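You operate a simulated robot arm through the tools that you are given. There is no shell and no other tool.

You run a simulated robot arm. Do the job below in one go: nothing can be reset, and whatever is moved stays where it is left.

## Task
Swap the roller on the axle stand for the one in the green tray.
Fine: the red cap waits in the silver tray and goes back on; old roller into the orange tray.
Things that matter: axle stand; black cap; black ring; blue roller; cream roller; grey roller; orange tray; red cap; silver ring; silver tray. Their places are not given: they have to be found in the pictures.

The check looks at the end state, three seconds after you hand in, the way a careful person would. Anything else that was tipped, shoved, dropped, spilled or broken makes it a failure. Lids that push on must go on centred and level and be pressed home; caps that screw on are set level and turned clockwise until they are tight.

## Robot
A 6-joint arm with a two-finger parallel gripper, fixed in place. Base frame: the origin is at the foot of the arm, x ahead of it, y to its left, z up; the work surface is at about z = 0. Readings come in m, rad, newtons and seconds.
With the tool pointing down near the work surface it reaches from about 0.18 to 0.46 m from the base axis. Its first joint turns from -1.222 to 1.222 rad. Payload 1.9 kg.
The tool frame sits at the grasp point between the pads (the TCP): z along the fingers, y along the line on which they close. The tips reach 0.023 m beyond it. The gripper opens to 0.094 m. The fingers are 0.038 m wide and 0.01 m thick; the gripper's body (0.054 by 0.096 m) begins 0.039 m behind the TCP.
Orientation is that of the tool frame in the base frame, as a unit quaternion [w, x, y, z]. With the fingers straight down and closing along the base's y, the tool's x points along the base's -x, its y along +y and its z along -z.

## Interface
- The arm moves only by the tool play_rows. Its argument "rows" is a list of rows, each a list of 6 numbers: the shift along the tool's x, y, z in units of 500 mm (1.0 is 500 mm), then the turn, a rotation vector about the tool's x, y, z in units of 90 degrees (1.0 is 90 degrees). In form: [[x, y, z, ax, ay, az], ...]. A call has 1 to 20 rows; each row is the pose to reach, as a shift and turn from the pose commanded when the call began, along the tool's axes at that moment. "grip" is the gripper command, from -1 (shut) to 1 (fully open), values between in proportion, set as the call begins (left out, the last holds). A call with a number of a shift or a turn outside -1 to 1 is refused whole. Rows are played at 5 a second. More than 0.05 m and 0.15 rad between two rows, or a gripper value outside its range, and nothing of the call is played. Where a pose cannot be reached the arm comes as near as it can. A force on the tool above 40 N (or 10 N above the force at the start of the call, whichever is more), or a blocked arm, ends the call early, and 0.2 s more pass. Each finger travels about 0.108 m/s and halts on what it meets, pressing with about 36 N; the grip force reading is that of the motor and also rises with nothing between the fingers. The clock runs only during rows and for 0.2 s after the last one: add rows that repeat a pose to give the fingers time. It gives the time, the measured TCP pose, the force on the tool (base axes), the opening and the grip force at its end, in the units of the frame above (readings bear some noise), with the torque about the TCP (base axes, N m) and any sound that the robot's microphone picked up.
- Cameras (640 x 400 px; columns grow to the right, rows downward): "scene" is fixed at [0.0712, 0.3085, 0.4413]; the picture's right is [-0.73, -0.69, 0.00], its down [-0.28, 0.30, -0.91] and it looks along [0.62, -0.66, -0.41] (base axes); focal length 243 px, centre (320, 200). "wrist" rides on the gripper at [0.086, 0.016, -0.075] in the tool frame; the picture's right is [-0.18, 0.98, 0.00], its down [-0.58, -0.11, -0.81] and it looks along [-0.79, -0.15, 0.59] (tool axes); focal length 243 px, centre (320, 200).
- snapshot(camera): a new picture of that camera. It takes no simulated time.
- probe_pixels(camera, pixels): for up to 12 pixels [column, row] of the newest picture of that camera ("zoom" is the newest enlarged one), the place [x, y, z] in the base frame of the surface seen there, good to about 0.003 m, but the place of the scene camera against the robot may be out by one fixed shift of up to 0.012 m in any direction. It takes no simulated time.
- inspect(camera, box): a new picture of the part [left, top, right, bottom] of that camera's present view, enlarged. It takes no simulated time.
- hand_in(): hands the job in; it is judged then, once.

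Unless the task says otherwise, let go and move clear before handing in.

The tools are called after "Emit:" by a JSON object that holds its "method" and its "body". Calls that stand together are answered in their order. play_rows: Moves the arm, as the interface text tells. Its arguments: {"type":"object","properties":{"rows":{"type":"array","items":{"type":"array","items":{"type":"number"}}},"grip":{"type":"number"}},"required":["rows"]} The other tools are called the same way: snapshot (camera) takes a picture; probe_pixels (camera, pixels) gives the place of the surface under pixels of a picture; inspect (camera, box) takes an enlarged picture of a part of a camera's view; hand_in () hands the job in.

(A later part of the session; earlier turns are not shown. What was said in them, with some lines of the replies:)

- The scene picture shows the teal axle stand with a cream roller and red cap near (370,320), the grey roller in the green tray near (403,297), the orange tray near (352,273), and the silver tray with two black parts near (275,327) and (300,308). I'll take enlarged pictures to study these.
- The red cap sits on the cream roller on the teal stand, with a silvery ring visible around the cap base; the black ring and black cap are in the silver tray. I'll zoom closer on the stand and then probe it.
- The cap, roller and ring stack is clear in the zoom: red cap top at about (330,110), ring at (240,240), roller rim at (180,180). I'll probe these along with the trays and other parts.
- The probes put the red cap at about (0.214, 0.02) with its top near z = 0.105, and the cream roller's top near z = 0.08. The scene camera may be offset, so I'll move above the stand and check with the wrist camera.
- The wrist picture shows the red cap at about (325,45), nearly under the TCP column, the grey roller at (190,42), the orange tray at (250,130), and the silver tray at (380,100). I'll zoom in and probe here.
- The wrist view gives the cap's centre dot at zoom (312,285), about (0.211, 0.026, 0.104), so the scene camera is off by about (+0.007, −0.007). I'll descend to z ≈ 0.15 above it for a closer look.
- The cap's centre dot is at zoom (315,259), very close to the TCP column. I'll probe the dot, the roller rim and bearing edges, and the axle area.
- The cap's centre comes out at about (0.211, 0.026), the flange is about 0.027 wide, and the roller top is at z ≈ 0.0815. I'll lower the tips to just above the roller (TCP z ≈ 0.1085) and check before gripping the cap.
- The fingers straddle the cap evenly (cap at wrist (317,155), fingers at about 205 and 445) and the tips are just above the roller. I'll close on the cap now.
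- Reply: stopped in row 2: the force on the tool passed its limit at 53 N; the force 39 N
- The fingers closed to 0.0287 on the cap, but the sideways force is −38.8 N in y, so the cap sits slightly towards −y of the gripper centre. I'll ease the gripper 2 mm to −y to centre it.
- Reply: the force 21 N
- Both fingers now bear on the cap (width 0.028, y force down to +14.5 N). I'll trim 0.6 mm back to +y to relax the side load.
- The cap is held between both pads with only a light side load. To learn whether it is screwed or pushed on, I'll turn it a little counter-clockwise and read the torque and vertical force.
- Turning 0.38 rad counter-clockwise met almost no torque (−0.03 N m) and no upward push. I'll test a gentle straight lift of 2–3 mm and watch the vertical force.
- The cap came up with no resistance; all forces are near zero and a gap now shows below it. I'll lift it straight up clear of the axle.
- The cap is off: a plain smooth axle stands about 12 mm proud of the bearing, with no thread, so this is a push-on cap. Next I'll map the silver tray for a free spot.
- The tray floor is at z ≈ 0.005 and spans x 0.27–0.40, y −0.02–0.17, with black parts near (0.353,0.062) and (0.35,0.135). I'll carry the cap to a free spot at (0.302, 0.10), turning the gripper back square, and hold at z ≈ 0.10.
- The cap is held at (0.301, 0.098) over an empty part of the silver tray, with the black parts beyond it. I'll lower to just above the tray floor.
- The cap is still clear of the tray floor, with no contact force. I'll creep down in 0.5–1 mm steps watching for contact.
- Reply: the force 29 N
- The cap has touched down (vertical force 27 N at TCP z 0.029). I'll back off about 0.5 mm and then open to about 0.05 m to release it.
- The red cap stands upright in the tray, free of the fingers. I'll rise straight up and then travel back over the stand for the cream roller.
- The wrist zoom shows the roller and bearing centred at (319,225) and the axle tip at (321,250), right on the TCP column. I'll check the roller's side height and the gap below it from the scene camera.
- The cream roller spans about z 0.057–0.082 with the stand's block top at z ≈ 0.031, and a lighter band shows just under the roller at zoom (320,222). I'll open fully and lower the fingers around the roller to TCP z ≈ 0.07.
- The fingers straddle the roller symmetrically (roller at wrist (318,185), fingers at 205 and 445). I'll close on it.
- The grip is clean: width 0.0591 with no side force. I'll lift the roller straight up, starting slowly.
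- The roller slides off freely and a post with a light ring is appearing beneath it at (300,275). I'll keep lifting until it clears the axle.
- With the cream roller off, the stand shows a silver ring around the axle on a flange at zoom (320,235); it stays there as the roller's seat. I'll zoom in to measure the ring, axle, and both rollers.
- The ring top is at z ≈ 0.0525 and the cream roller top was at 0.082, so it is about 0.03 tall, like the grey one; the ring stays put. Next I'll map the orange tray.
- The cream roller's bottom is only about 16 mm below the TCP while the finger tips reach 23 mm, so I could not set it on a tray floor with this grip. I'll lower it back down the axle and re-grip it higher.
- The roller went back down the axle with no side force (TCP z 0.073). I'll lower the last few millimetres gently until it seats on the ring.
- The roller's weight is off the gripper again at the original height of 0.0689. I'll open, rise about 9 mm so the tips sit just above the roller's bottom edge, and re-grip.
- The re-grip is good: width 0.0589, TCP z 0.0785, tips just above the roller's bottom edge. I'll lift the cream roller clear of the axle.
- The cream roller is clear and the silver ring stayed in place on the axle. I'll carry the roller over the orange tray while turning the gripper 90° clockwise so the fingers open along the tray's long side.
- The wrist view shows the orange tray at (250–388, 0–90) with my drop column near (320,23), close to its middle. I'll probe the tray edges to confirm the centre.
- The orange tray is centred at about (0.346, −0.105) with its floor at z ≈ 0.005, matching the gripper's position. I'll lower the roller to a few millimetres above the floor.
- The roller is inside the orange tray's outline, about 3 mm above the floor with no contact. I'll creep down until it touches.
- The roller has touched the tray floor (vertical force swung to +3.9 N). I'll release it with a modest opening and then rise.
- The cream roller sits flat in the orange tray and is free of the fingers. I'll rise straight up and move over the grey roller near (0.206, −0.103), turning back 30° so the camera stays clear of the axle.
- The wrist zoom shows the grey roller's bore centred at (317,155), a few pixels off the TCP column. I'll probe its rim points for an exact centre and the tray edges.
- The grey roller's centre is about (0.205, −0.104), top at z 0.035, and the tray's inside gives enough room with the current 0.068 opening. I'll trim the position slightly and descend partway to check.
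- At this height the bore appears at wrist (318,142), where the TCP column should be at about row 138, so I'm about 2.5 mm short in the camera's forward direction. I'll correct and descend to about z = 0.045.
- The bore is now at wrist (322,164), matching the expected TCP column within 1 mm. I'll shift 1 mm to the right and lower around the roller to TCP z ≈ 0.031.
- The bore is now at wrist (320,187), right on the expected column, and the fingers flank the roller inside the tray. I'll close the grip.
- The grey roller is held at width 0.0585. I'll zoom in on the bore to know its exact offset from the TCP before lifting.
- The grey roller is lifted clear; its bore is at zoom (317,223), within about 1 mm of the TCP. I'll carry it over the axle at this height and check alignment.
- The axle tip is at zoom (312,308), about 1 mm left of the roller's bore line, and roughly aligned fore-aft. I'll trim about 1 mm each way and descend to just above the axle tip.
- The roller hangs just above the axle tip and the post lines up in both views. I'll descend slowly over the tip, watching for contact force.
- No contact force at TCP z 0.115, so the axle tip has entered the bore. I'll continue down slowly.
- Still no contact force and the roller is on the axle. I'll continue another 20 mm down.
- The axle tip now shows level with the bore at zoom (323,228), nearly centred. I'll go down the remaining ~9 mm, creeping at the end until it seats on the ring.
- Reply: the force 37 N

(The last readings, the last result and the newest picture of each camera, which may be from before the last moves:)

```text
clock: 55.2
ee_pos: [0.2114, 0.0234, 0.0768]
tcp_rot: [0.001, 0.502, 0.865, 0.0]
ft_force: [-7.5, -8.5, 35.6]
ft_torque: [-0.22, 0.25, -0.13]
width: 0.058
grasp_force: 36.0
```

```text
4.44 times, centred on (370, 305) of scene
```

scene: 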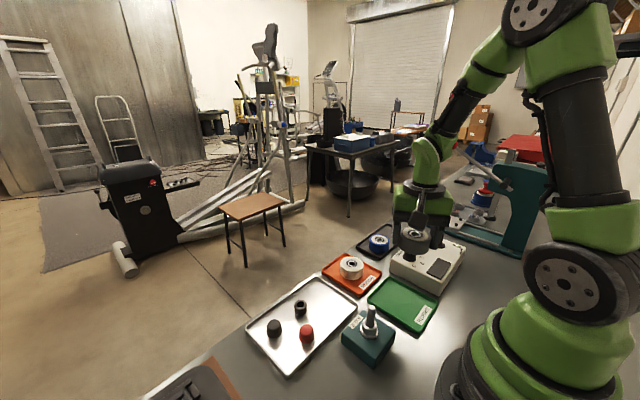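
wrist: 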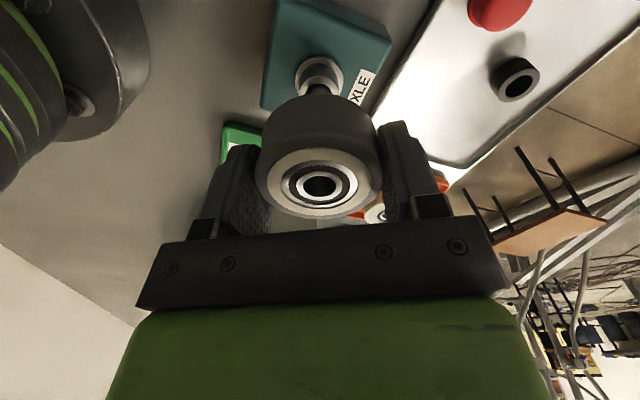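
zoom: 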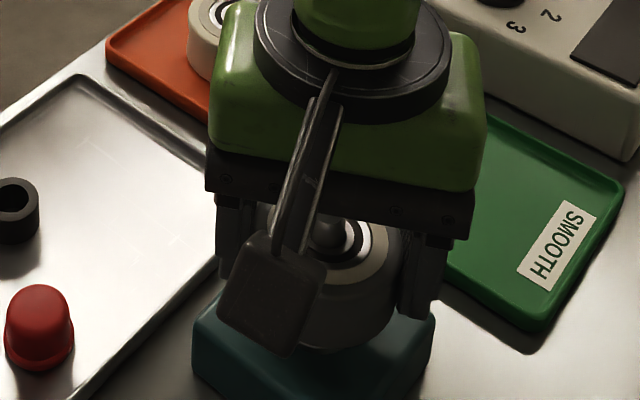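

The roller has bottomed on the ring (vertical force 36 N at TCP z ≈ 0.077). I'll back off about 1 mm to relieve the load and then release it.

Emit:
{"method": "play_rows", "body": {"rows": [[0, 0, -0.001, 0, 0, 0], [0, 0, -0.0018, 0, 0, 0], [0, 0, -0.0018, 0, 0, 0]]}}

Emit:
{"method": "play_rows", "body": {"rows": [[0, 0, 0, 0, 0, 0], [0, 0, 0, 0, 0, 0], [0, 0, 0, 0, 0, 0]], "grip": 0.6}}

Emit:
{"method": "snapshot", "body": {"camera": "wrist"}}

Emit:
{"method": "inspect", "body": {"camera": "wrist", "box": [240, 130, 400, 230]}}

```text
clock: 56.0
ee_pos: [0.2107, 0.024, 0.0775]
tcp_rot: [0.0, 0.501, 0.865, 0.0]
ft_force: [1.3, 0.3, -0.9]
ft_torque: [0.01, -0.02, -0.01]
width: 0.0581
grasp_force: 35.8
```

```text
clock: 56.8
ee_pos: [0.2108, 0.0235, 0.0786]
tcp_rot: [0.002, 0.502, 0.865, 0.001]
ft_force: [1.0, -0.2, -1.1]
ft_torque: [0.0, 0.01, -0.01]
width: 0.0753
grasp_force: 0.0
```

```text
taken
```

wrist: 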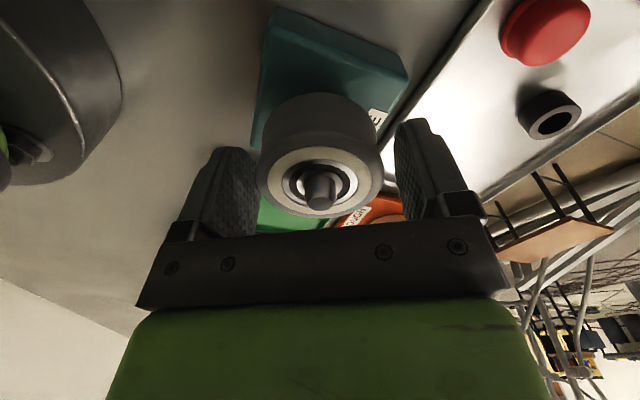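

```text
4.00 times, centred on (320, 180) of wrist
```

zoom: 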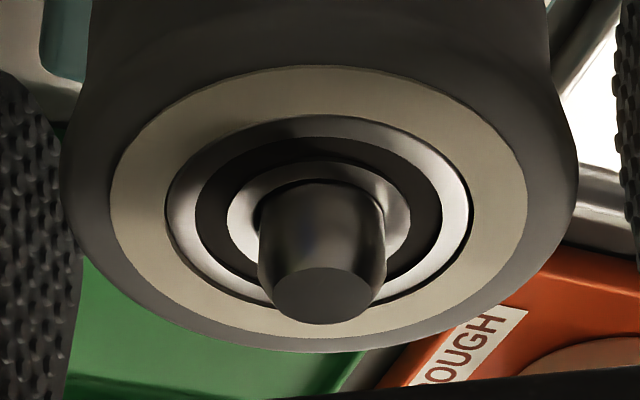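

The grey roller is on the axle with about 11 mm of axle showing, and the fingers are clear. I'll rise straight up and move over to the red cap, turning the gripper back square.

Emit:
{"method": "play_rows", "body": {"rows": [[0, 0, -0.02, 0, 0, 0], [0, 0, -0.06, 0, 0, 0], [0, 0, -0.13, 0, 0, 0], [0, 0, -0.2, 0, 0, 0], [0.004, 0.029, -0.2, 0, 0, -0.0834], [0.009, 0.058, -0.2, 0, 0, -0.1667], [0.014, 0.087, -0.2, 0, 0, -0.25], [0.019, 0.116, -0.2, 0, 0, -0.3334], [0.024, 0.145, -0.2, 0, 0, -0.4167], [0.029, 0.174, -0.2, 0, 0, -0.5], [0.034, 0.203, -0.2, 0, 0, -0.5834], [0.0383, 0.232, -0.2, 0, 0, -0.6667], [0.0383, 0.232, -0.2, 0, 0, -0.6667]], "grip": 0.6}}

Emit:
{"method": "snapshot", "body": {"camera": "wrist"}}

Emit:
{"method": "inspect", "body": {"camera": "wrist", "box": [270, 0, 370, 120]}}

Emit:
{"method": "snapshot", "body": {"camera": "scene"}}

Emit:
{"method": "inspect", "body": {"camera": "scene", "box": [330, 250, 450, 370]}}

```text
clock: 59.6
ee_pos: [0.3002, 0.0975, 0.1786]
tcp_rot: [0.0, 0.001, 1.0, 0.001]
ft_force: [-0.3, 0.0, 0.6]
ft_torque: [-0.01, 0.0, 0.0]
width: 0.0751
grasp_force: 0.0
```

```text
taken
```

wrist: 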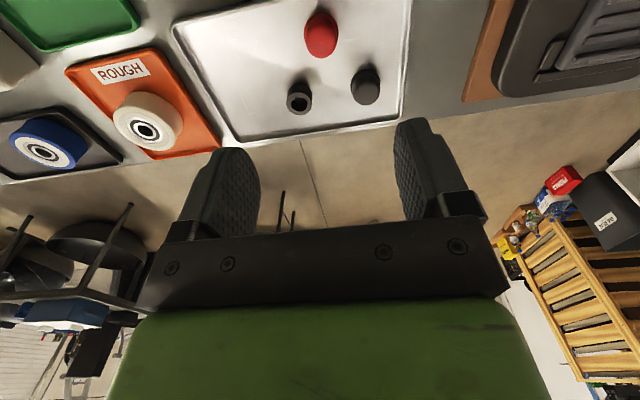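

```text
3.33 times, centred on (320, 60) of wrist
```

zoom: 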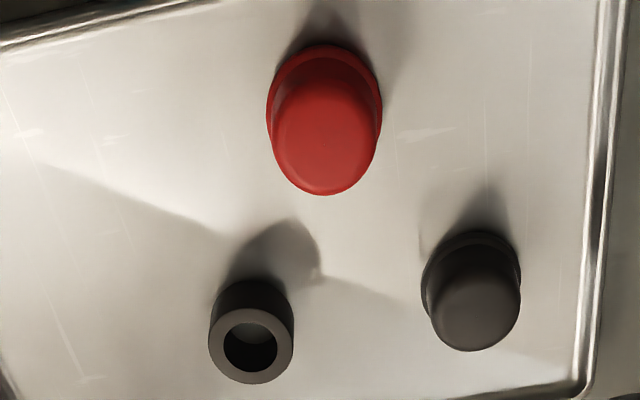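

```text
taken
```

scene: 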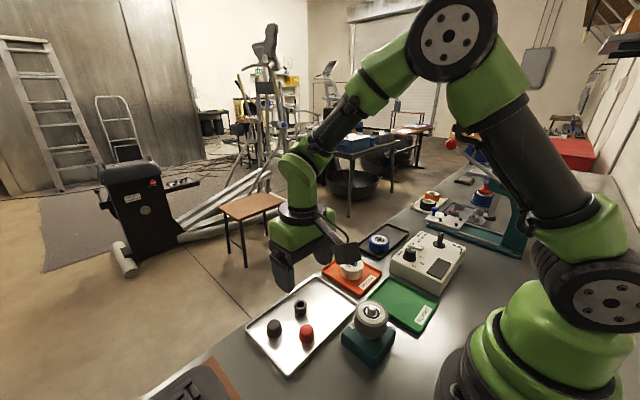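

```text
3.33 times, centred on (390, 310) of scene
```

zoom: 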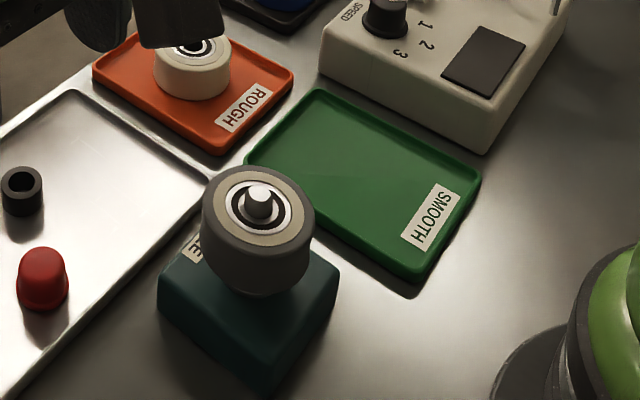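

The grey roller is seated level on the stand, and the red cap's dot is at zoom (325,146), about 1 mm off my TCP column. I'll trim and lower around the cap with a modest opening.

Emit:
{"method": "play_rows", "body": {"rows": [[-0.002, 0.002, 0.06, 0, 0, 0], [-0.002, 0.002, 0.13, 0, 0, 0], [-0.002, 0.002, 0.19, 0, 0, 0], [-0.002, 0.002, 0.24, 0, 0, 0], [-0.002, 0.002, 0.265, 0, 0, 0], [-0.002, 0.002, 0.265, 0, 0, 0]], "grip": 0.1}}

Emit:
{"method": "snapshot", "body": {"camera": "wrist"}}

Emit:
{"method": "inspect", "body": {"camera": "wrist", "box": [240, 80, 400, 200]}}

Emit:
{"method": "inspect", "body": {"camera": "scene", "box": [250, 260, 350, 360]}}

```text
clock: 61.0
ee_pos: [0.3014, 0.0981, 0.0468]
tcp_rot: [0.001, 0.002, 1.0, 0.001]
ft_force: [0.8, 0.7, 0.1]
ft_torque: [-0.01, 0.03, -0.01]
width: 0.0515
grasp_force: 0.1
```

```text
taken
```

wrist: 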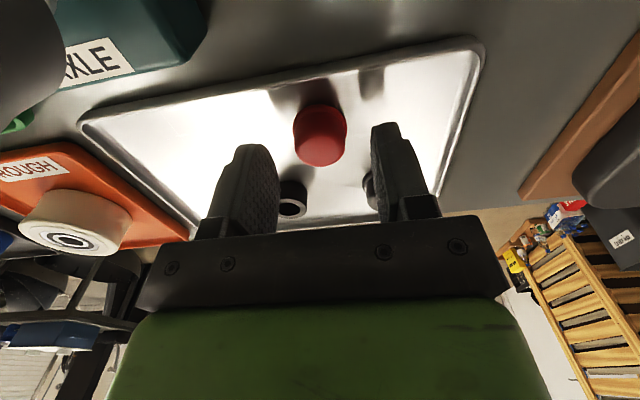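

```text
3.33 times, centred on (320, 140) of wrist
```

zoom: 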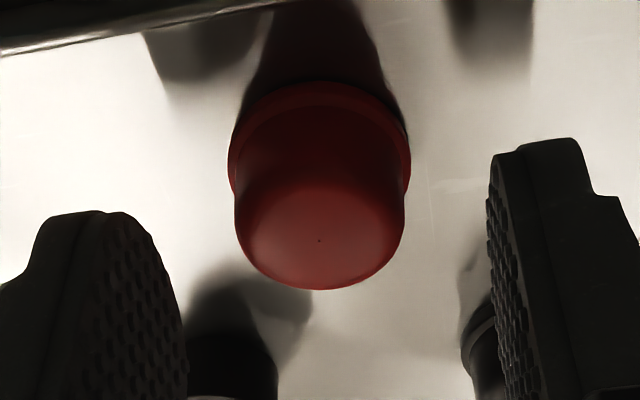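

```text
4.00 times, centred on (300, 310) of scene
```

zoom: 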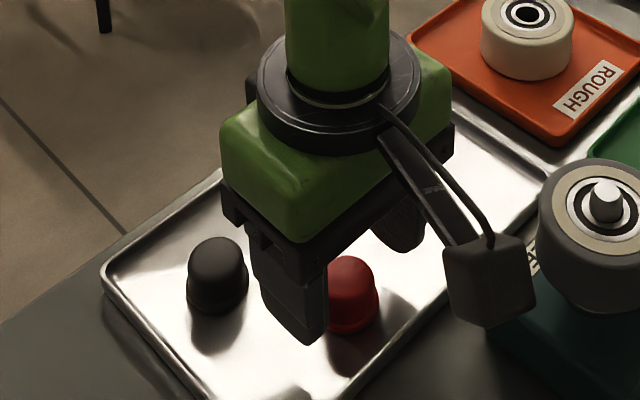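

The cap's dot is at zoom (319,240), right on the TCP column. I'll lower the remaining 15 mm and close on the cap.

Emit:
{"method": "play_rows", "body": {"rows": [[0, 0, 0.01, 0, 0, 0], [0, 0, 0.02, 0, 0, 0], [0, 0, 0.026, 0, 0, 0], [0, 0, 0.0305, 0, 0, 0], [0, 0, 0.0305, 0, 0, 0]], "grip": 0.1}}

Emit:
{"method": "play_rows", "body": {"rows": [[0, 0, 0, 0, 0, 0], [0, 0, 0, 0, 0, 0], [0, 0, 0, 0, 0, 0]], "grip": -1}}

Emit:
{"method": "inspect", "body": {"camera": "wrist", "box": [240, 80, 400, 200]}}

```text
clock: 62.2
ee_pos: [0.3025, 0.0986, 0.03]
tcp_rot: [0.001, 0.001, 1.0, 0.0]
ft_force: [-0.3, -0.3, -0.4]
ft_torque: [-0.02, -0.04, 0.03]
width: 0.0516
grasp_force: 0.0
```

```text
clock: 63.0
ee_pos: [0.303, 0.1008, 0.0309]
tcp_rot: [0.0, 0.001, 1.0, 0.001]
ft_force: [0.6, -0.5, -0.6]
ft_torque: [-0.04, -0.01, 0.02]
width: 0.0273
grasp_force: 36.3
```

```text
3.33 times, centred on (320, 140) of wrist
```

zoom: 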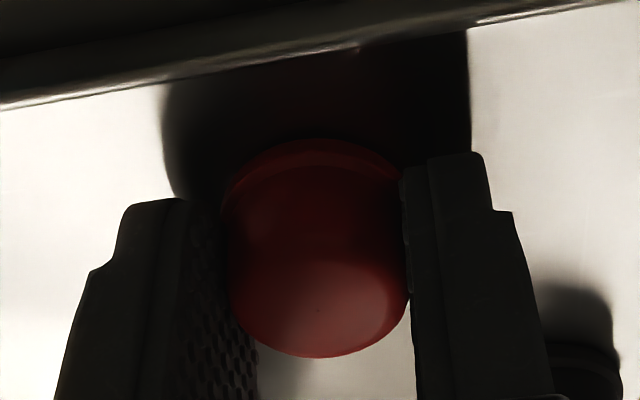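

The cap is held at width 0.0273 with its dot centred. I'll lift it and carry it back over the axle.

Emit:
{"method": "play_rows", "body": {"rows": [[0, 0, -0.02, 0, 0, 0], [0, 0, -0.06, 0, 0, 0], [0, 0, -0.14, 0, 0, 0], [0, 0, -0.22, 0, 0, 0], [0, 0, -0.28, 0, 0, 0], [0.05, -0.04, -0.28, 0, 0, 0], [0.1, -0.08, -0.28, 0, 0, 0], [0.15, -0.12, -0.28, 0, 0, 0], [0.182, -0.147, -0.28, 0, 0, 0], [0.182, -0.147, -0.28, 0, 0, 0]]}}

Emit:
{"method": "snapshot", "body": {"camera": "wrist"}}

Emit:
{"method": "inspect", "body": {"camera": "wrist", "box": [270, 20, 370, 200]}}

Emit:
{"method": "inspect", "body": {"camera": "wrist", "box": [290, 50, 350, 120]}}

Emit:
{"method": "inspect", "body": {"camera": "scene", "box": [340, 240, 400, 350]}}

```text
clock: 65.2
ee_pos: [0.2107, 0.0252, 0.1702]
tcp_rot: [0.002, 0.002, 1.0, 0.001]
ft_force: [0.2, 0.3, 0.1]
ft_torque: [0.03, 0.0, -0.03]
width: 0.0274
grasp_force: 35.8
```

```text
taken
```

wrist: 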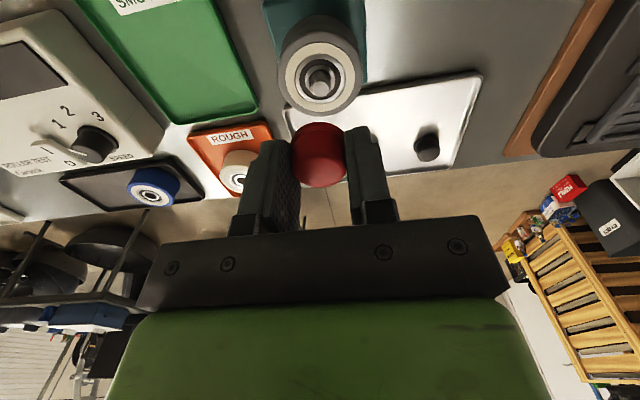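

```text
2.22 times, centred on (320, 110) of wrist
```

zoom: 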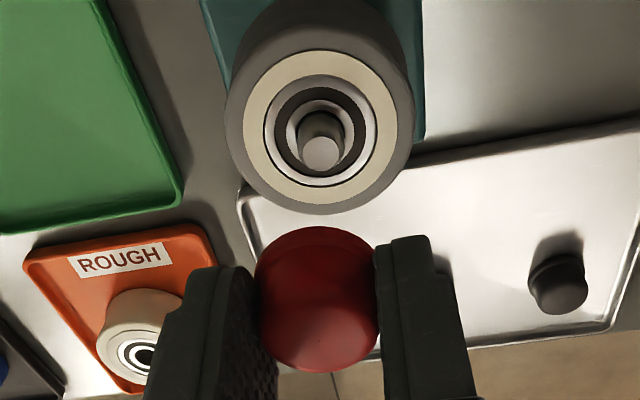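

```text
5.71 times, centred on (320, 85) of wrist
```

zoom: 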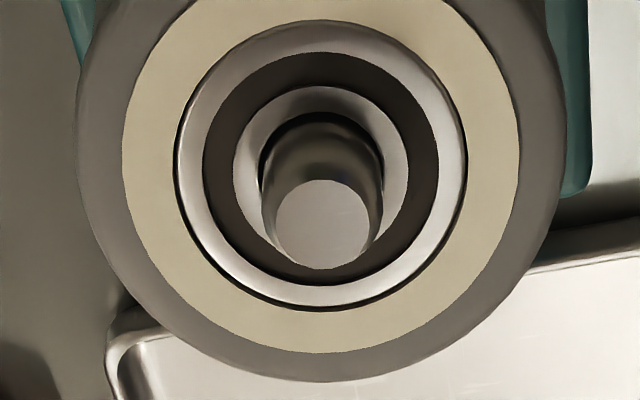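

```text
3.64 times, centred on (370, 295) of scene
```

zoom: 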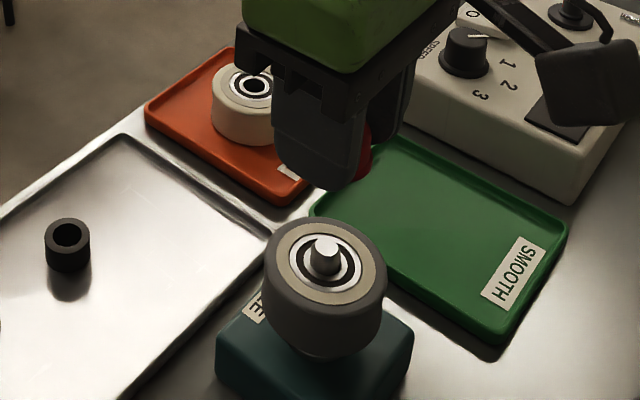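

The axle tip is at zoom (323,224), within about 0.5 mm of the cap's line. I'll trim 0.4 mm in y and descend to just above the tip.

Emit:
{"method": "play_rows", "body": {"rows": [[0, 0.0008, 0.03, 0, 0, 0], [0, 0.0008, 0.06, 0, 0, 0], [0, 0.0008, 0.085, 0, 0, 0], [0, 0.0008, 0.095, 0, 0, 0], [0, 0.0008, 0.095, 0, 0, 0]]}}

Emit:
{"method": "snapshot", "body": {"camera": "wrist"}}

Emit:
{"method": "inspect", "body": {"camera": "wrist", "box": [270, 80, 370, 200]}}

Emit:
{"method": "inspect", "body": {"camera": "scene", "box": [340, 260, 400, 350]}}

```text
clock: 66.4
ee_pos: [0.2115, 0.0261, 0.1227]
tcp_rot: [0.0, 0.002, 1.0, 0.001]
ft_force: [-0.3, 0.7, 0.2]
ft_torque: [0.01, 0.03, 0.02]
width: 0.0272
grasp_force: 36.0
```

```text
taken
```

wrist: 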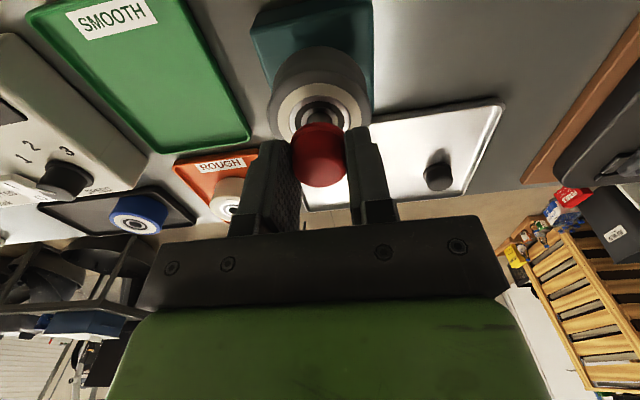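

```text
3.33 times, centred on (320, 140) of wrist
```

zoom: 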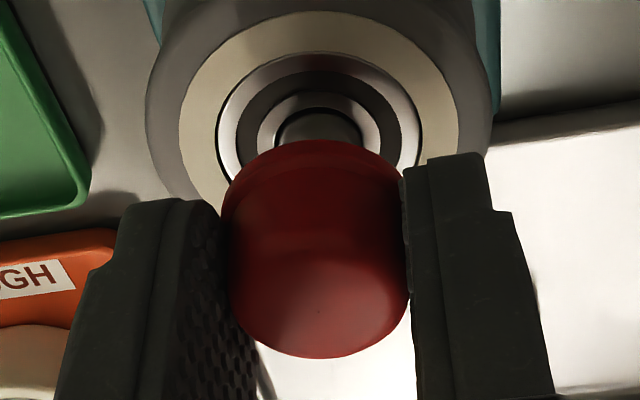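

```text
4.44 times, centred on (370, 305) of scene
```

zoom: 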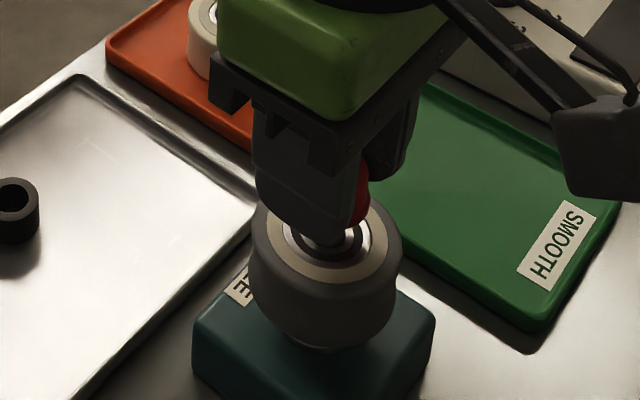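

The cap and axle line up as they did when the cap was first lifted off. I'll creep down over the tip and watch the forces.

Emit:
{"method": "play_rows", "body": {"rows": [[0, 0, 0.003, 0, 0, 0], [0, 0, 0.006, 0, 0, 0], [0, 0, 0.009, 0, 0, 0], [0, 0, 0.012, 0, 0, 0], [0, 0, 0.012, 0, 0, 0]]}}

```text
clock: 67.6
ee_pos: [0.2118, 0.0255, 0.1173]
tcp_rot: [0.0, 0.0, 1.0, 0.001]
ft_force: [0.2, -0.2, -0.6]
ft_torque: [-0.01, 0.01, -0.01]
width: 0.0273
grasp_force: 35.8
```

Emit:
{"method": "play_rows", "body": {"rows": [[0, 0, 0.002, 0, 0, 0], [0, 0, 0.004, 0, 0, 0], [0, 0, 0.006, 0, 0, 0], [0, 0, 0.007, 0, 0, 0], [0, 0, 0.007, 0, 0, 0]]}}

Emit:
{"method": "inspect", "body": {"camera": "wrist", "box": [270, 80, 370, 200]}}

```text
clock: 68.8
ee_pos: [0.2119, 0.025, 0.113]
tcp_rot: [0.0, 0.001, 1.0, 0.001]
ft_force: [-0.3, -0.4, -0.1]
ft_torque: [-0.01, 0.0, 0.01]
width: 0.0276
grasp_force: 36.2
```

```text
3.33 times, centred on (320, 140) of wrist
```

zoom: 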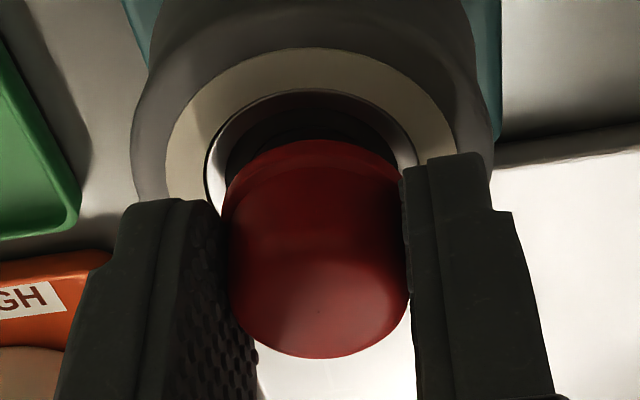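

The cap is over the axle with no resistance at TCP z 0.113. I'll continue down in half-millimetre steps toward the home height.

Emit:
{"method": "play_rows", "body": {"rows": [[0, 0, 0.002, 0, 0, 0], [0, 0, 0.004, 0, 0, 0], [0, 0, 0.006, 0, 0, 0], [0, 0, 0.007, 0, 0, 0], [0, 0, 0.007, 0, 0, 0]]}}

```text
clock: 70.0
ee_pos: [0.2115, 0.0255, 0.1108]
tcp_rot: [0.0, 0.001, 1.0, 0.001]
ft_force: [0.4, 0.4, 0.5]
ft_torque: [0.01, 0.01, 0.0]
width: 0.0275
grasp_force: 36.3
```

Emit:
{"method": "play_rows", "body": {"rows": [[0, 0, 0.001, 0, 0, 0], [0, 0, 0.002, 0, 0, 0], [0, 0, 0.003, 0, 0, 0], [0, 0, 0.004, 0, 0, 0], [0, 0, 0.004, 0, 0, 0]]}}

Emit:
{"method": "inspect", "body": {"camera": "wrist", "box": [270, 80, 370, 200]}}

Emit:
{"method": "inspect", "body": {"camera": "scene", "box": [340, 260, 400, 350]}}

```text
clock: 71.2
ee_pos: [0.211, 0.0245, 0.107]
tcp_rot: [0.001, 0.002, 1.0, 0.001]
ft_force: [-2.9, 13.9, 27.5]
ft_torque: [0.35, 0.13, -0.02]
width: 0.0272
grasp_force: 36.4
```

```text
3.33 times, centred on (320, 140) of wrist
```

zoom: 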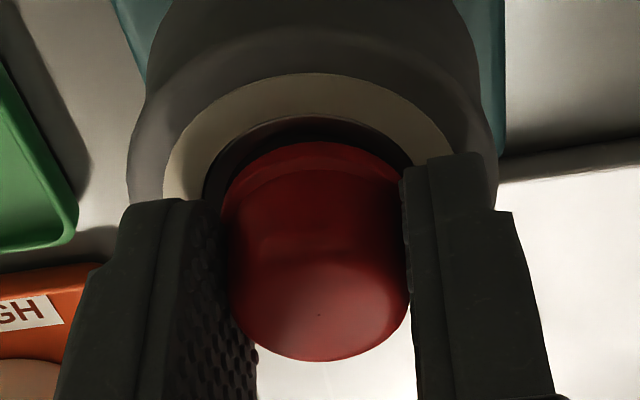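

```text
4.44 times, centred on (370, 305) of scene
```

zoom: 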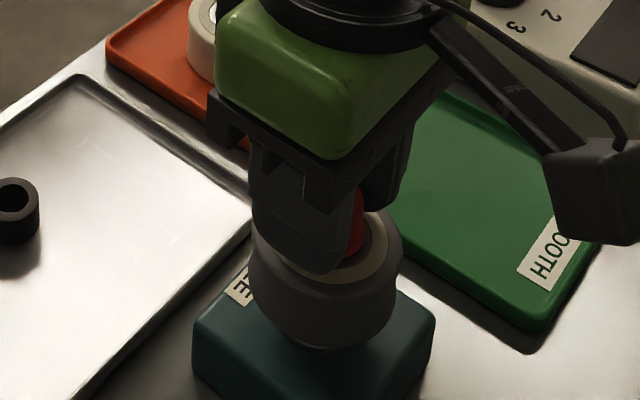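

The cap has met firm resistance (27 N) at its original home height, and its dot shows it has bottomed. I'll ease the load by about 0.7 mm, release, and then look closely at it.

Emit:
{"method": "play_rows", "body": {"rows": [[0, 0.0004, -0.0007, 0, 0, 0], [0, 0.0006, -0.0014, 0, 0, 0], [0, 0.0006, -0.0014, 0, 0, 0]]}}

Emit:
{"method": "play_rows", "body": {"rows": [[0, 0, 0, 0, 0, 0], [0, 0, 0, 0, 0, 0], [0, 0, 0, 0, 0, 0]], "grip": 0.1}}

Emit:
{"method": "snapshot", "body": {"camera": "wrist"}}

Emit:
{"method": "inspect", "body": {"camera": "wrist", "box": [270, 80, 370, 200]}}

```text
clock: 72.0
ee_pos: [0.2107, 0.0264, 0.1089]
tcp_rot: [0.0, 0.001, 1.0, 0.002]
ft_force: [0.7, 0.4, -0.6]
ft_torque: [-0.02, -0.02, -0.03]
width: 0.0273
grasp_force: 36.2
```

```text
clock: 72.8
ee_pos: [0.2119, 0.0263, 0.1089]
tcp_rot: [0.001, 0.001, 1.0, 0.0]
ft_force: [0.1, -0.8, -0.2]
ft_torque: [0.01, 0.0, -0.01]
width: 0.0517
grasp_force: 0.2
```

```text
taken
```

wrist: 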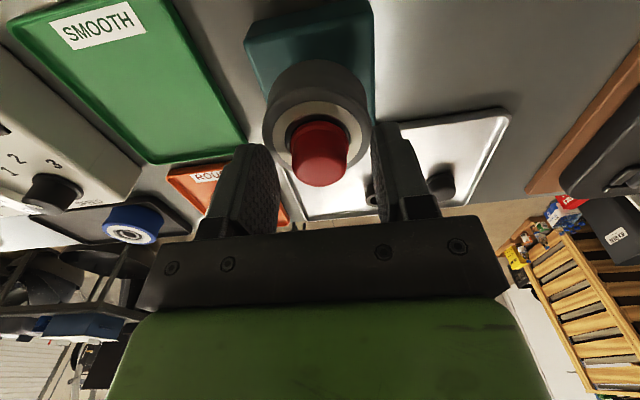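

```text
3.33 times, centred on (320, 140) of wrist
```

zoom: 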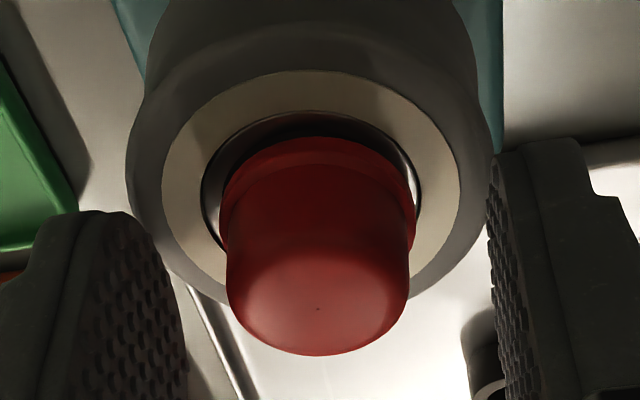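

The cap stays on, upright and centred in the bearing. I'll rise to the same viewpoint as before removal (z ≈ 0.149) and compare heights.

Emit:
{"method": "play_rows", "body": {"rows": [[0, 0, -0.02, 0, 0, 0], [0, 0, -0.05, 0, 0, 0], [0, 0, -0.081, 0, 0, 0], [0, 0, -0.081, 0, 0, 0]]}}

Emit:
{"method": "inspect", "body": {"camera": "wrist", "box": [240, 20, 400, 180]}}

Emit:
{"method": "probe_pixels", "body": {"camera": "zoom", "pixels": [[315, 259], [315, 245], [262, 230], [368, 230], [258, 200], [376, 200], [320, 130], [212, 150], [425, 150], [320, 90], [320, 275], [310, 250]]}}

Emit:
{"method": "inspect", "body": {"camera": "scene", "box": [346, 290, 396, 330]}}

Emit:
{"method": "probe_pixels", "body": {"camera": "zoom", "pixels": [[330, 110], [330, 128], [330, 240], [245, 200], [410, 220], [235, 240], [210, 240], [175, 200], [330, 340], [480, 230], [330, 150], [330, 100]]}}

```text
clock: 73.8
ee_pos: [0.2116, 0.0266, 0.1511]
tcp_rot: [0.0, 0.001, 1.0, 0.001]
ft_force: [-0.3, 0.5, 0.4]
ft_torque: [0.02, -0.03, -0.04]
width: 0.0517
grasp_force: 0.0
```

```text
2.50 times, centred on (320, 100) of wrist
```

zoom: 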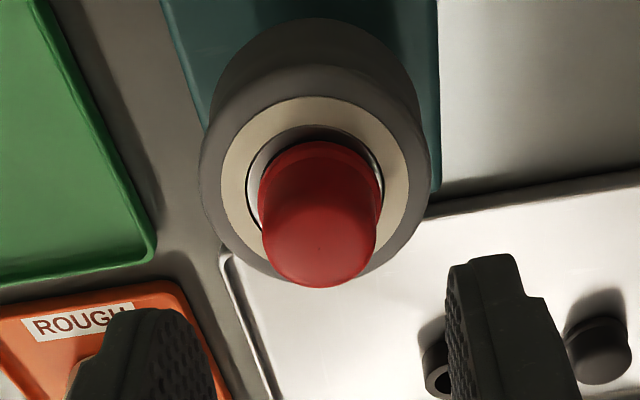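

```text
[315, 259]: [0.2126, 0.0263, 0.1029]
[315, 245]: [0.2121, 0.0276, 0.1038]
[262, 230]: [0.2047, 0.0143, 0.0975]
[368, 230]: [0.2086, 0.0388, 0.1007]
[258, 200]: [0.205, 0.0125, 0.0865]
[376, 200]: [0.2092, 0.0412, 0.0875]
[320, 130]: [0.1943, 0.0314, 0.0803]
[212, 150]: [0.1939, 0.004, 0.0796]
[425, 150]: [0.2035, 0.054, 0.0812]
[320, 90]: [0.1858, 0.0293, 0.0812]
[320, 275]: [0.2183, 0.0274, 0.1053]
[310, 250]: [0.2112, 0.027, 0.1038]
```

```text
10.00 times, centred on (371, 310) of scene
```

zoom: 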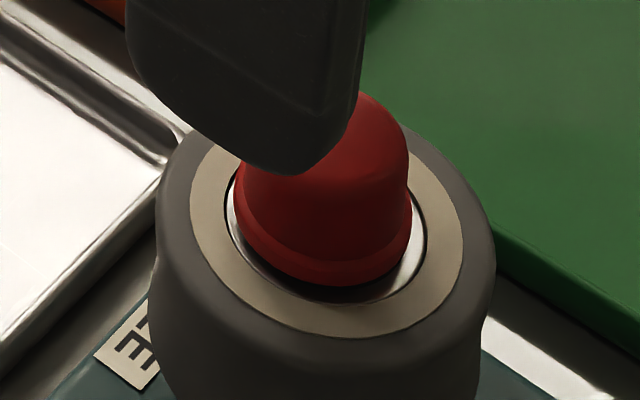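

```text
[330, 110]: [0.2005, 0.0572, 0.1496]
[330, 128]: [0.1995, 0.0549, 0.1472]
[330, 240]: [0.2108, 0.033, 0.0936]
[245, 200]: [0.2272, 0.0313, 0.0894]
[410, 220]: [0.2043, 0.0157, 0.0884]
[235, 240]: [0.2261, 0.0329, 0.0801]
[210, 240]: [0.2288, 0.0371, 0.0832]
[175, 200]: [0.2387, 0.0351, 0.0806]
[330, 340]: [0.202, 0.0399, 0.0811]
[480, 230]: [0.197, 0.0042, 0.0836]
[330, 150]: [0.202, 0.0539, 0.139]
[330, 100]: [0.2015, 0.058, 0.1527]
```

The cap sits at the same height as originally (its lower rim at zoom (335,286) against (330,282) before) and looks level. For certainty I'll close the fingers and press straight down on its top.

Emit:
{"method": "play_rows", "body": {"rows": [[0.0016, -0.0008, 0, 0, 0, 0], [0.0016, -0.0008, 0, 0, 0, 0], [0.0016, -0.0008, 0.015, 0, 0, 0], [0.0016, -0.0008, 0.03, 0, 0, 0], [0.0016, -0.0008, 0.036, 0, 0, 0], [0.0016, -0.0008, 0.036, 0, 0, 0]], "grip": -1}}

Emit:
{"method": "snapshot", "body": {"camera": "wrist"}}

Emit:
{"method": "inspect", "body": {"camera": "wrist", "box": [240, 80, 400, 200]}}

Emit:
{"method": "inspect", "body": {"camera": "scene", "box": [340, 270, 400, 340]}}

```text
clock: 75.2
ee_pos: [0.211, 0.0258, 0.1308]
tcp_rot: [0.001, 0.002, 1.0, 0.001]
ft_force: [0.1, -0.6, 0.4]
ft_torque: [-0.02, 0.0, -0.02]
width: 0.0001
grasp_force: 35.7
```

```text
taken
```

wrist: 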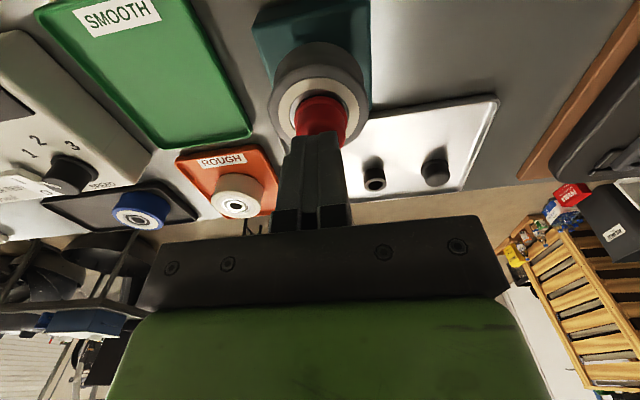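

```text
3.33 times, centred on (320, 140) of wrist
```

zoom: 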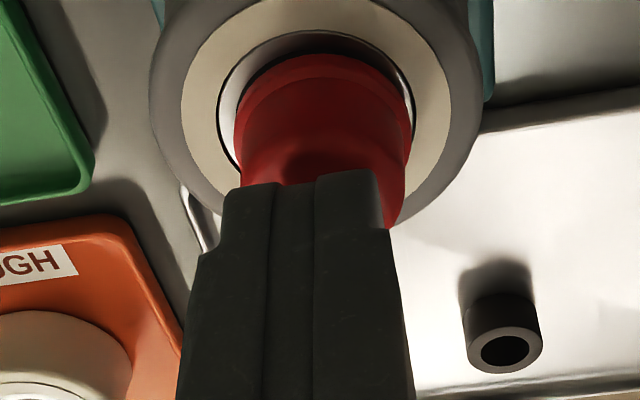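

```text
5.71 times, centred on (370, 305) of scene
```

zoom: 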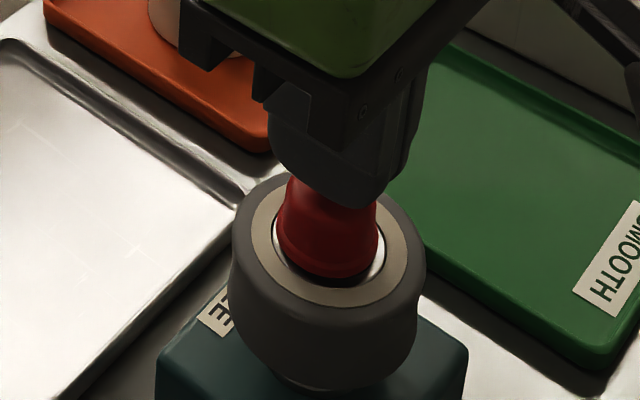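

The closed finger tips are centred just above the cap top. I'll press down in half-millimetre steps until the force builds.

Emit:
{"method": "play_rows", "body": {"rows": [[0, 0, 0.002, 0, 0, 0], [0, 0, 0.004, 0, 0, 0], [0, 0, 0.006, 0, 0, 0], [0, 0, 0.007, 0, 0, 0], [0, 0, 0.007, 0, 0, 0]]}}

```text
clock: 76.4
ee_pos: [0.2107, 0.0265, 0.1284]
tcp_rot: [0.0, 0.001, 1.0, 0.001]
ft_force: [0.1, 0.4, -0.3]
ft_torque: [0.03, 0.01, 0.04]
width: 0.0
grasp_force: 35.6
```

Emit:
{"method": "play_rows", "body": {"rows": [[0, 0, 0.001, 0, 0, 0], [0, 0, 0.002, 0, 0, 0], [0, 0, 0.003, 0, 0, 0], [0, 0, 0.003, 0, 0, 0]]}}

```text
clock: 77.4
ee_pos: [0.2101, 0.0257, 0.1256]
tcp_rot: [-0.001, 0.001, 1.0, 0.001]
ft_force: [0.9, 1.1, 0.4]
ft_torque: [-0.02, -0.01, 0.01]
width: 0.0
grasp_force: 35.4
```

No contact yet at TCP z 0.126. I'll continue in half-millimetre steps.

Emit:
{"method": "play_rows", "body": {"rows": [[0, 0, 0.001, 0, 0, 0], [0, 0, 0.002, 0, 0, 0], [0, 0, 0.003, 0, 0, 0], [0, 0, 0.003, 0, 0, 0]]}}

```text
clock: 78.0
ee_pos: [0.2108, 0.0259, 0.1254]
tcp_rot: [0.0, 0.003, 1.0, 0.0]
ft_force: [-3.2, -0.7, 17.5]
ft_torque: [-0.06, 0.06, 0.05]
width: 0.0001
grasp_force: 35.7
stopped in row 3: the force on the tool passed its limit at 47 N (the readings are from after the stop); the commanded pose is now the measured one
```

The press reached 47 N against a hard stop, so the cap is fully home. I'll lift straight off and check the final state.

Emit:
{"method": "play_rows", "body": {"rows": [[0, 0, -0.01, 0, 0, 0], [0, 0, -0.04, 0, 0, 0], [0, 0, -0.1, 0, 0, 0], [0, 0, -0.18, 0, 0, 0], [0, 0, -0.26, 0, 0, 0], [0, 0, -0.3, 0, 0, 0], [0, 0, -0.3, 0, 0, 0]]}}

Emit:
{"method": "snapshot", "body": {"camera": "scene"}}

Emit:
{"method": "inspect", "body": {"camera": "scene", "box": [346, 290, 396, 330]}}

Emit:
{"method": "probe_pixels", "body": {"camera": "zoom", "pixels": [[330, 110], [330, 128], [330, 90], [265, 120], [400, 120], [330, 240], [245, 200], [410, 220], [210, 240], [175, 200], [330, 340], [480, 230]]}}

Emit:
{"method": "inspect", "body": {"camera": "scene", "box": [240, 240, 460, 380]}}

Emit:
{"method": "snapshot", "body": {"camera": "wrist"}}

```text
clock: 79.6
ee_pos: [0.2116, 0.0254, 0.2751]
tcp_rot: [0.0, 0.002, 1.0, 0.0]
ft_force: [-0.3, 0.0, -0.5]
ft_torque: [-0.02, -0.03, 0.0]
width: 0.0001
grasp_force: 36.0
```

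```text
taken
```

scene: 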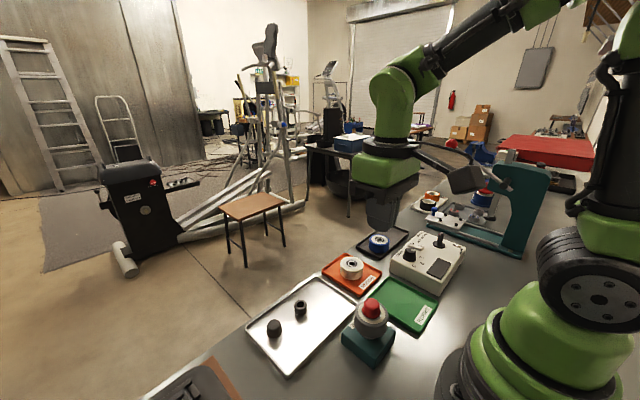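

```text
10.00 times, centred on (371, 310) of scene
```

zoom: 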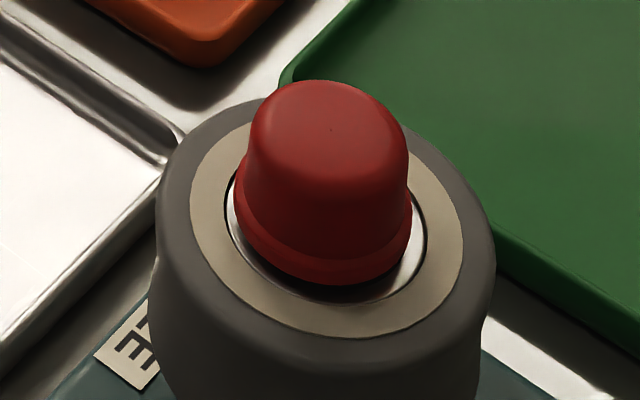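

```text
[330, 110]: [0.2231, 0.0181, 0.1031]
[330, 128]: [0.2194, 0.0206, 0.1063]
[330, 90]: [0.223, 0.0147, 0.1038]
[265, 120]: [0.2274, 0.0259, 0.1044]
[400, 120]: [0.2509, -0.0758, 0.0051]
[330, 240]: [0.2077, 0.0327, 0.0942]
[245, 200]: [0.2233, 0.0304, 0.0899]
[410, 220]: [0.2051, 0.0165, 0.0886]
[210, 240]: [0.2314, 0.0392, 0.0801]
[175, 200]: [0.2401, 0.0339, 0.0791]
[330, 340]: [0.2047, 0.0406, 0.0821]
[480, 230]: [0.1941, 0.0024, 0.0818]
```

```text
2.86 times, centred on (350, 310) of scene
```

zoom: 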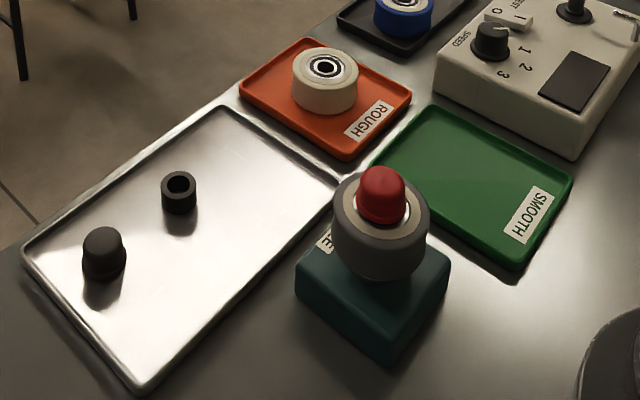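

```text
taken
```

wrist: 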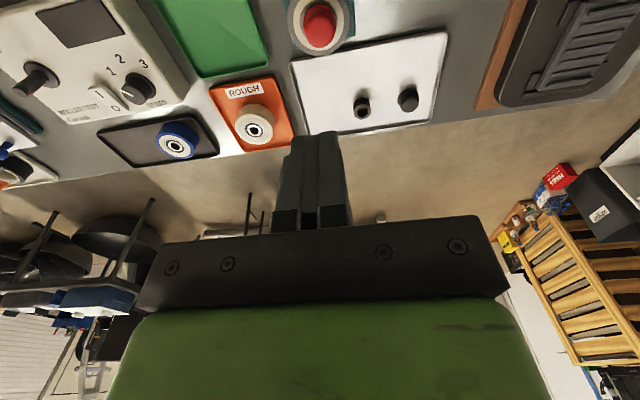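

From above, the cap looks level and centred on the grey roller, the cream roller is in the orange tray, and the black parts are undisturbed. I'll take one last close wrist view of the cap and the orange tray.

Emit:
{"method": "inspect", "body": {"camera": "wrist", "box": [280, 0, 360, 60]}}

Emit:
{"method": "inspect", "body": {"camera": "scene", "box": [338, 288, 402, 370]}}

Emit:
{"method": "inspect", "body": {"camera": "scene", "box": [310, 240, 400, 310]}}

```text
6.67 times, centred on (320, 30) of wrist
```

zoom: 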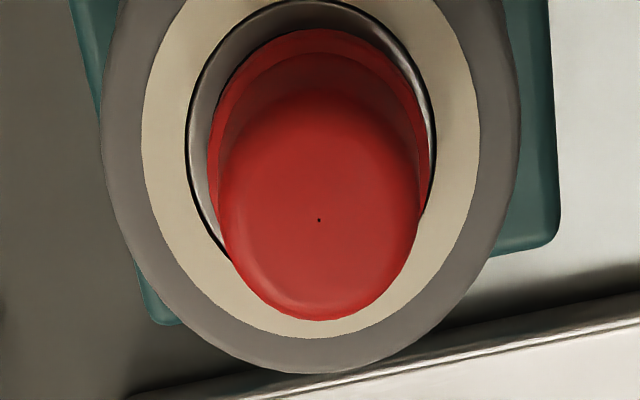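

```text
4.88 times, centred on (370, 329) of scene
```

zoom: 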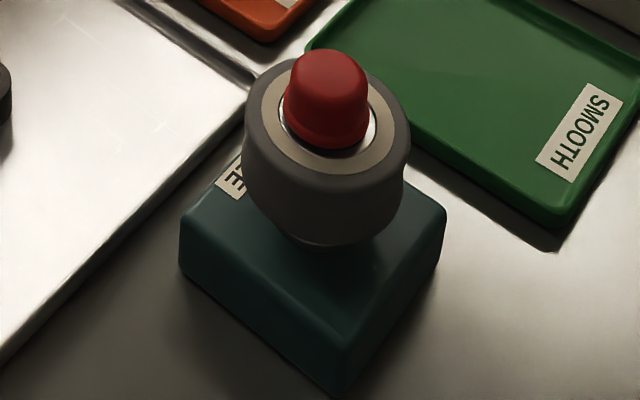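

```text
5.71 times, centred on (355, 275) of scene
```

zoom: 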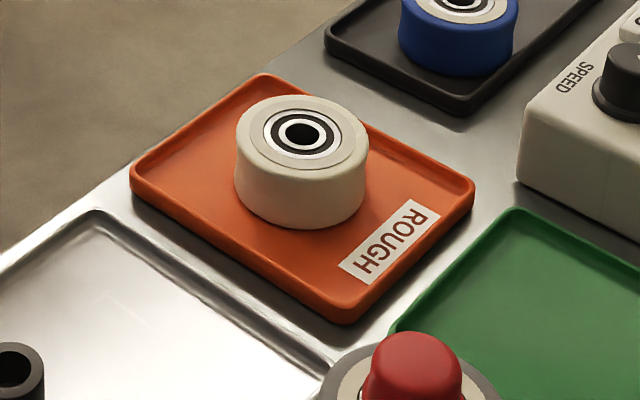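

The last views show the red cap level and bottomed on the grey roller. Its dot at wrist zoom (319,220) is about 1 mm from the bearing's centre, and its height matches the original. The cream roller lies flat in the orange tray, the silver ring is still under the roller, nothing else has moved, and the gripper is empty and clear, so I'm handing in.

Emit:
{"method": "hand_in", "body": {}}

```text
The job is handed in.
```

The rollers are swapped: the grey roller from the green tray is now on the axle stand, and the cream one lies flat in the orange tray. I've handed the job in, but no result has come back.

- **Red cap:** It's a push-on cap. It waited upright in the silver tray, then went back on and was pressed down with a peak of 47 N against a hard stop. It looks level and sits at its original height. It is about 1 mm off the bearing's centre; before the swap it was centred.
- **Silver ring:** It stayed on the axle the whole time, and the grey roller rests on it.
- **Re-grip:** My first grip on the cream roller was too low to set it on a tray floor. I slid it back down the axle and re-gripped it higher before moving it.
- **Everything else:** The black cap, black ring and blue roller look undisturbed in the final pictures. The gripper is empty and well clear of the stand.
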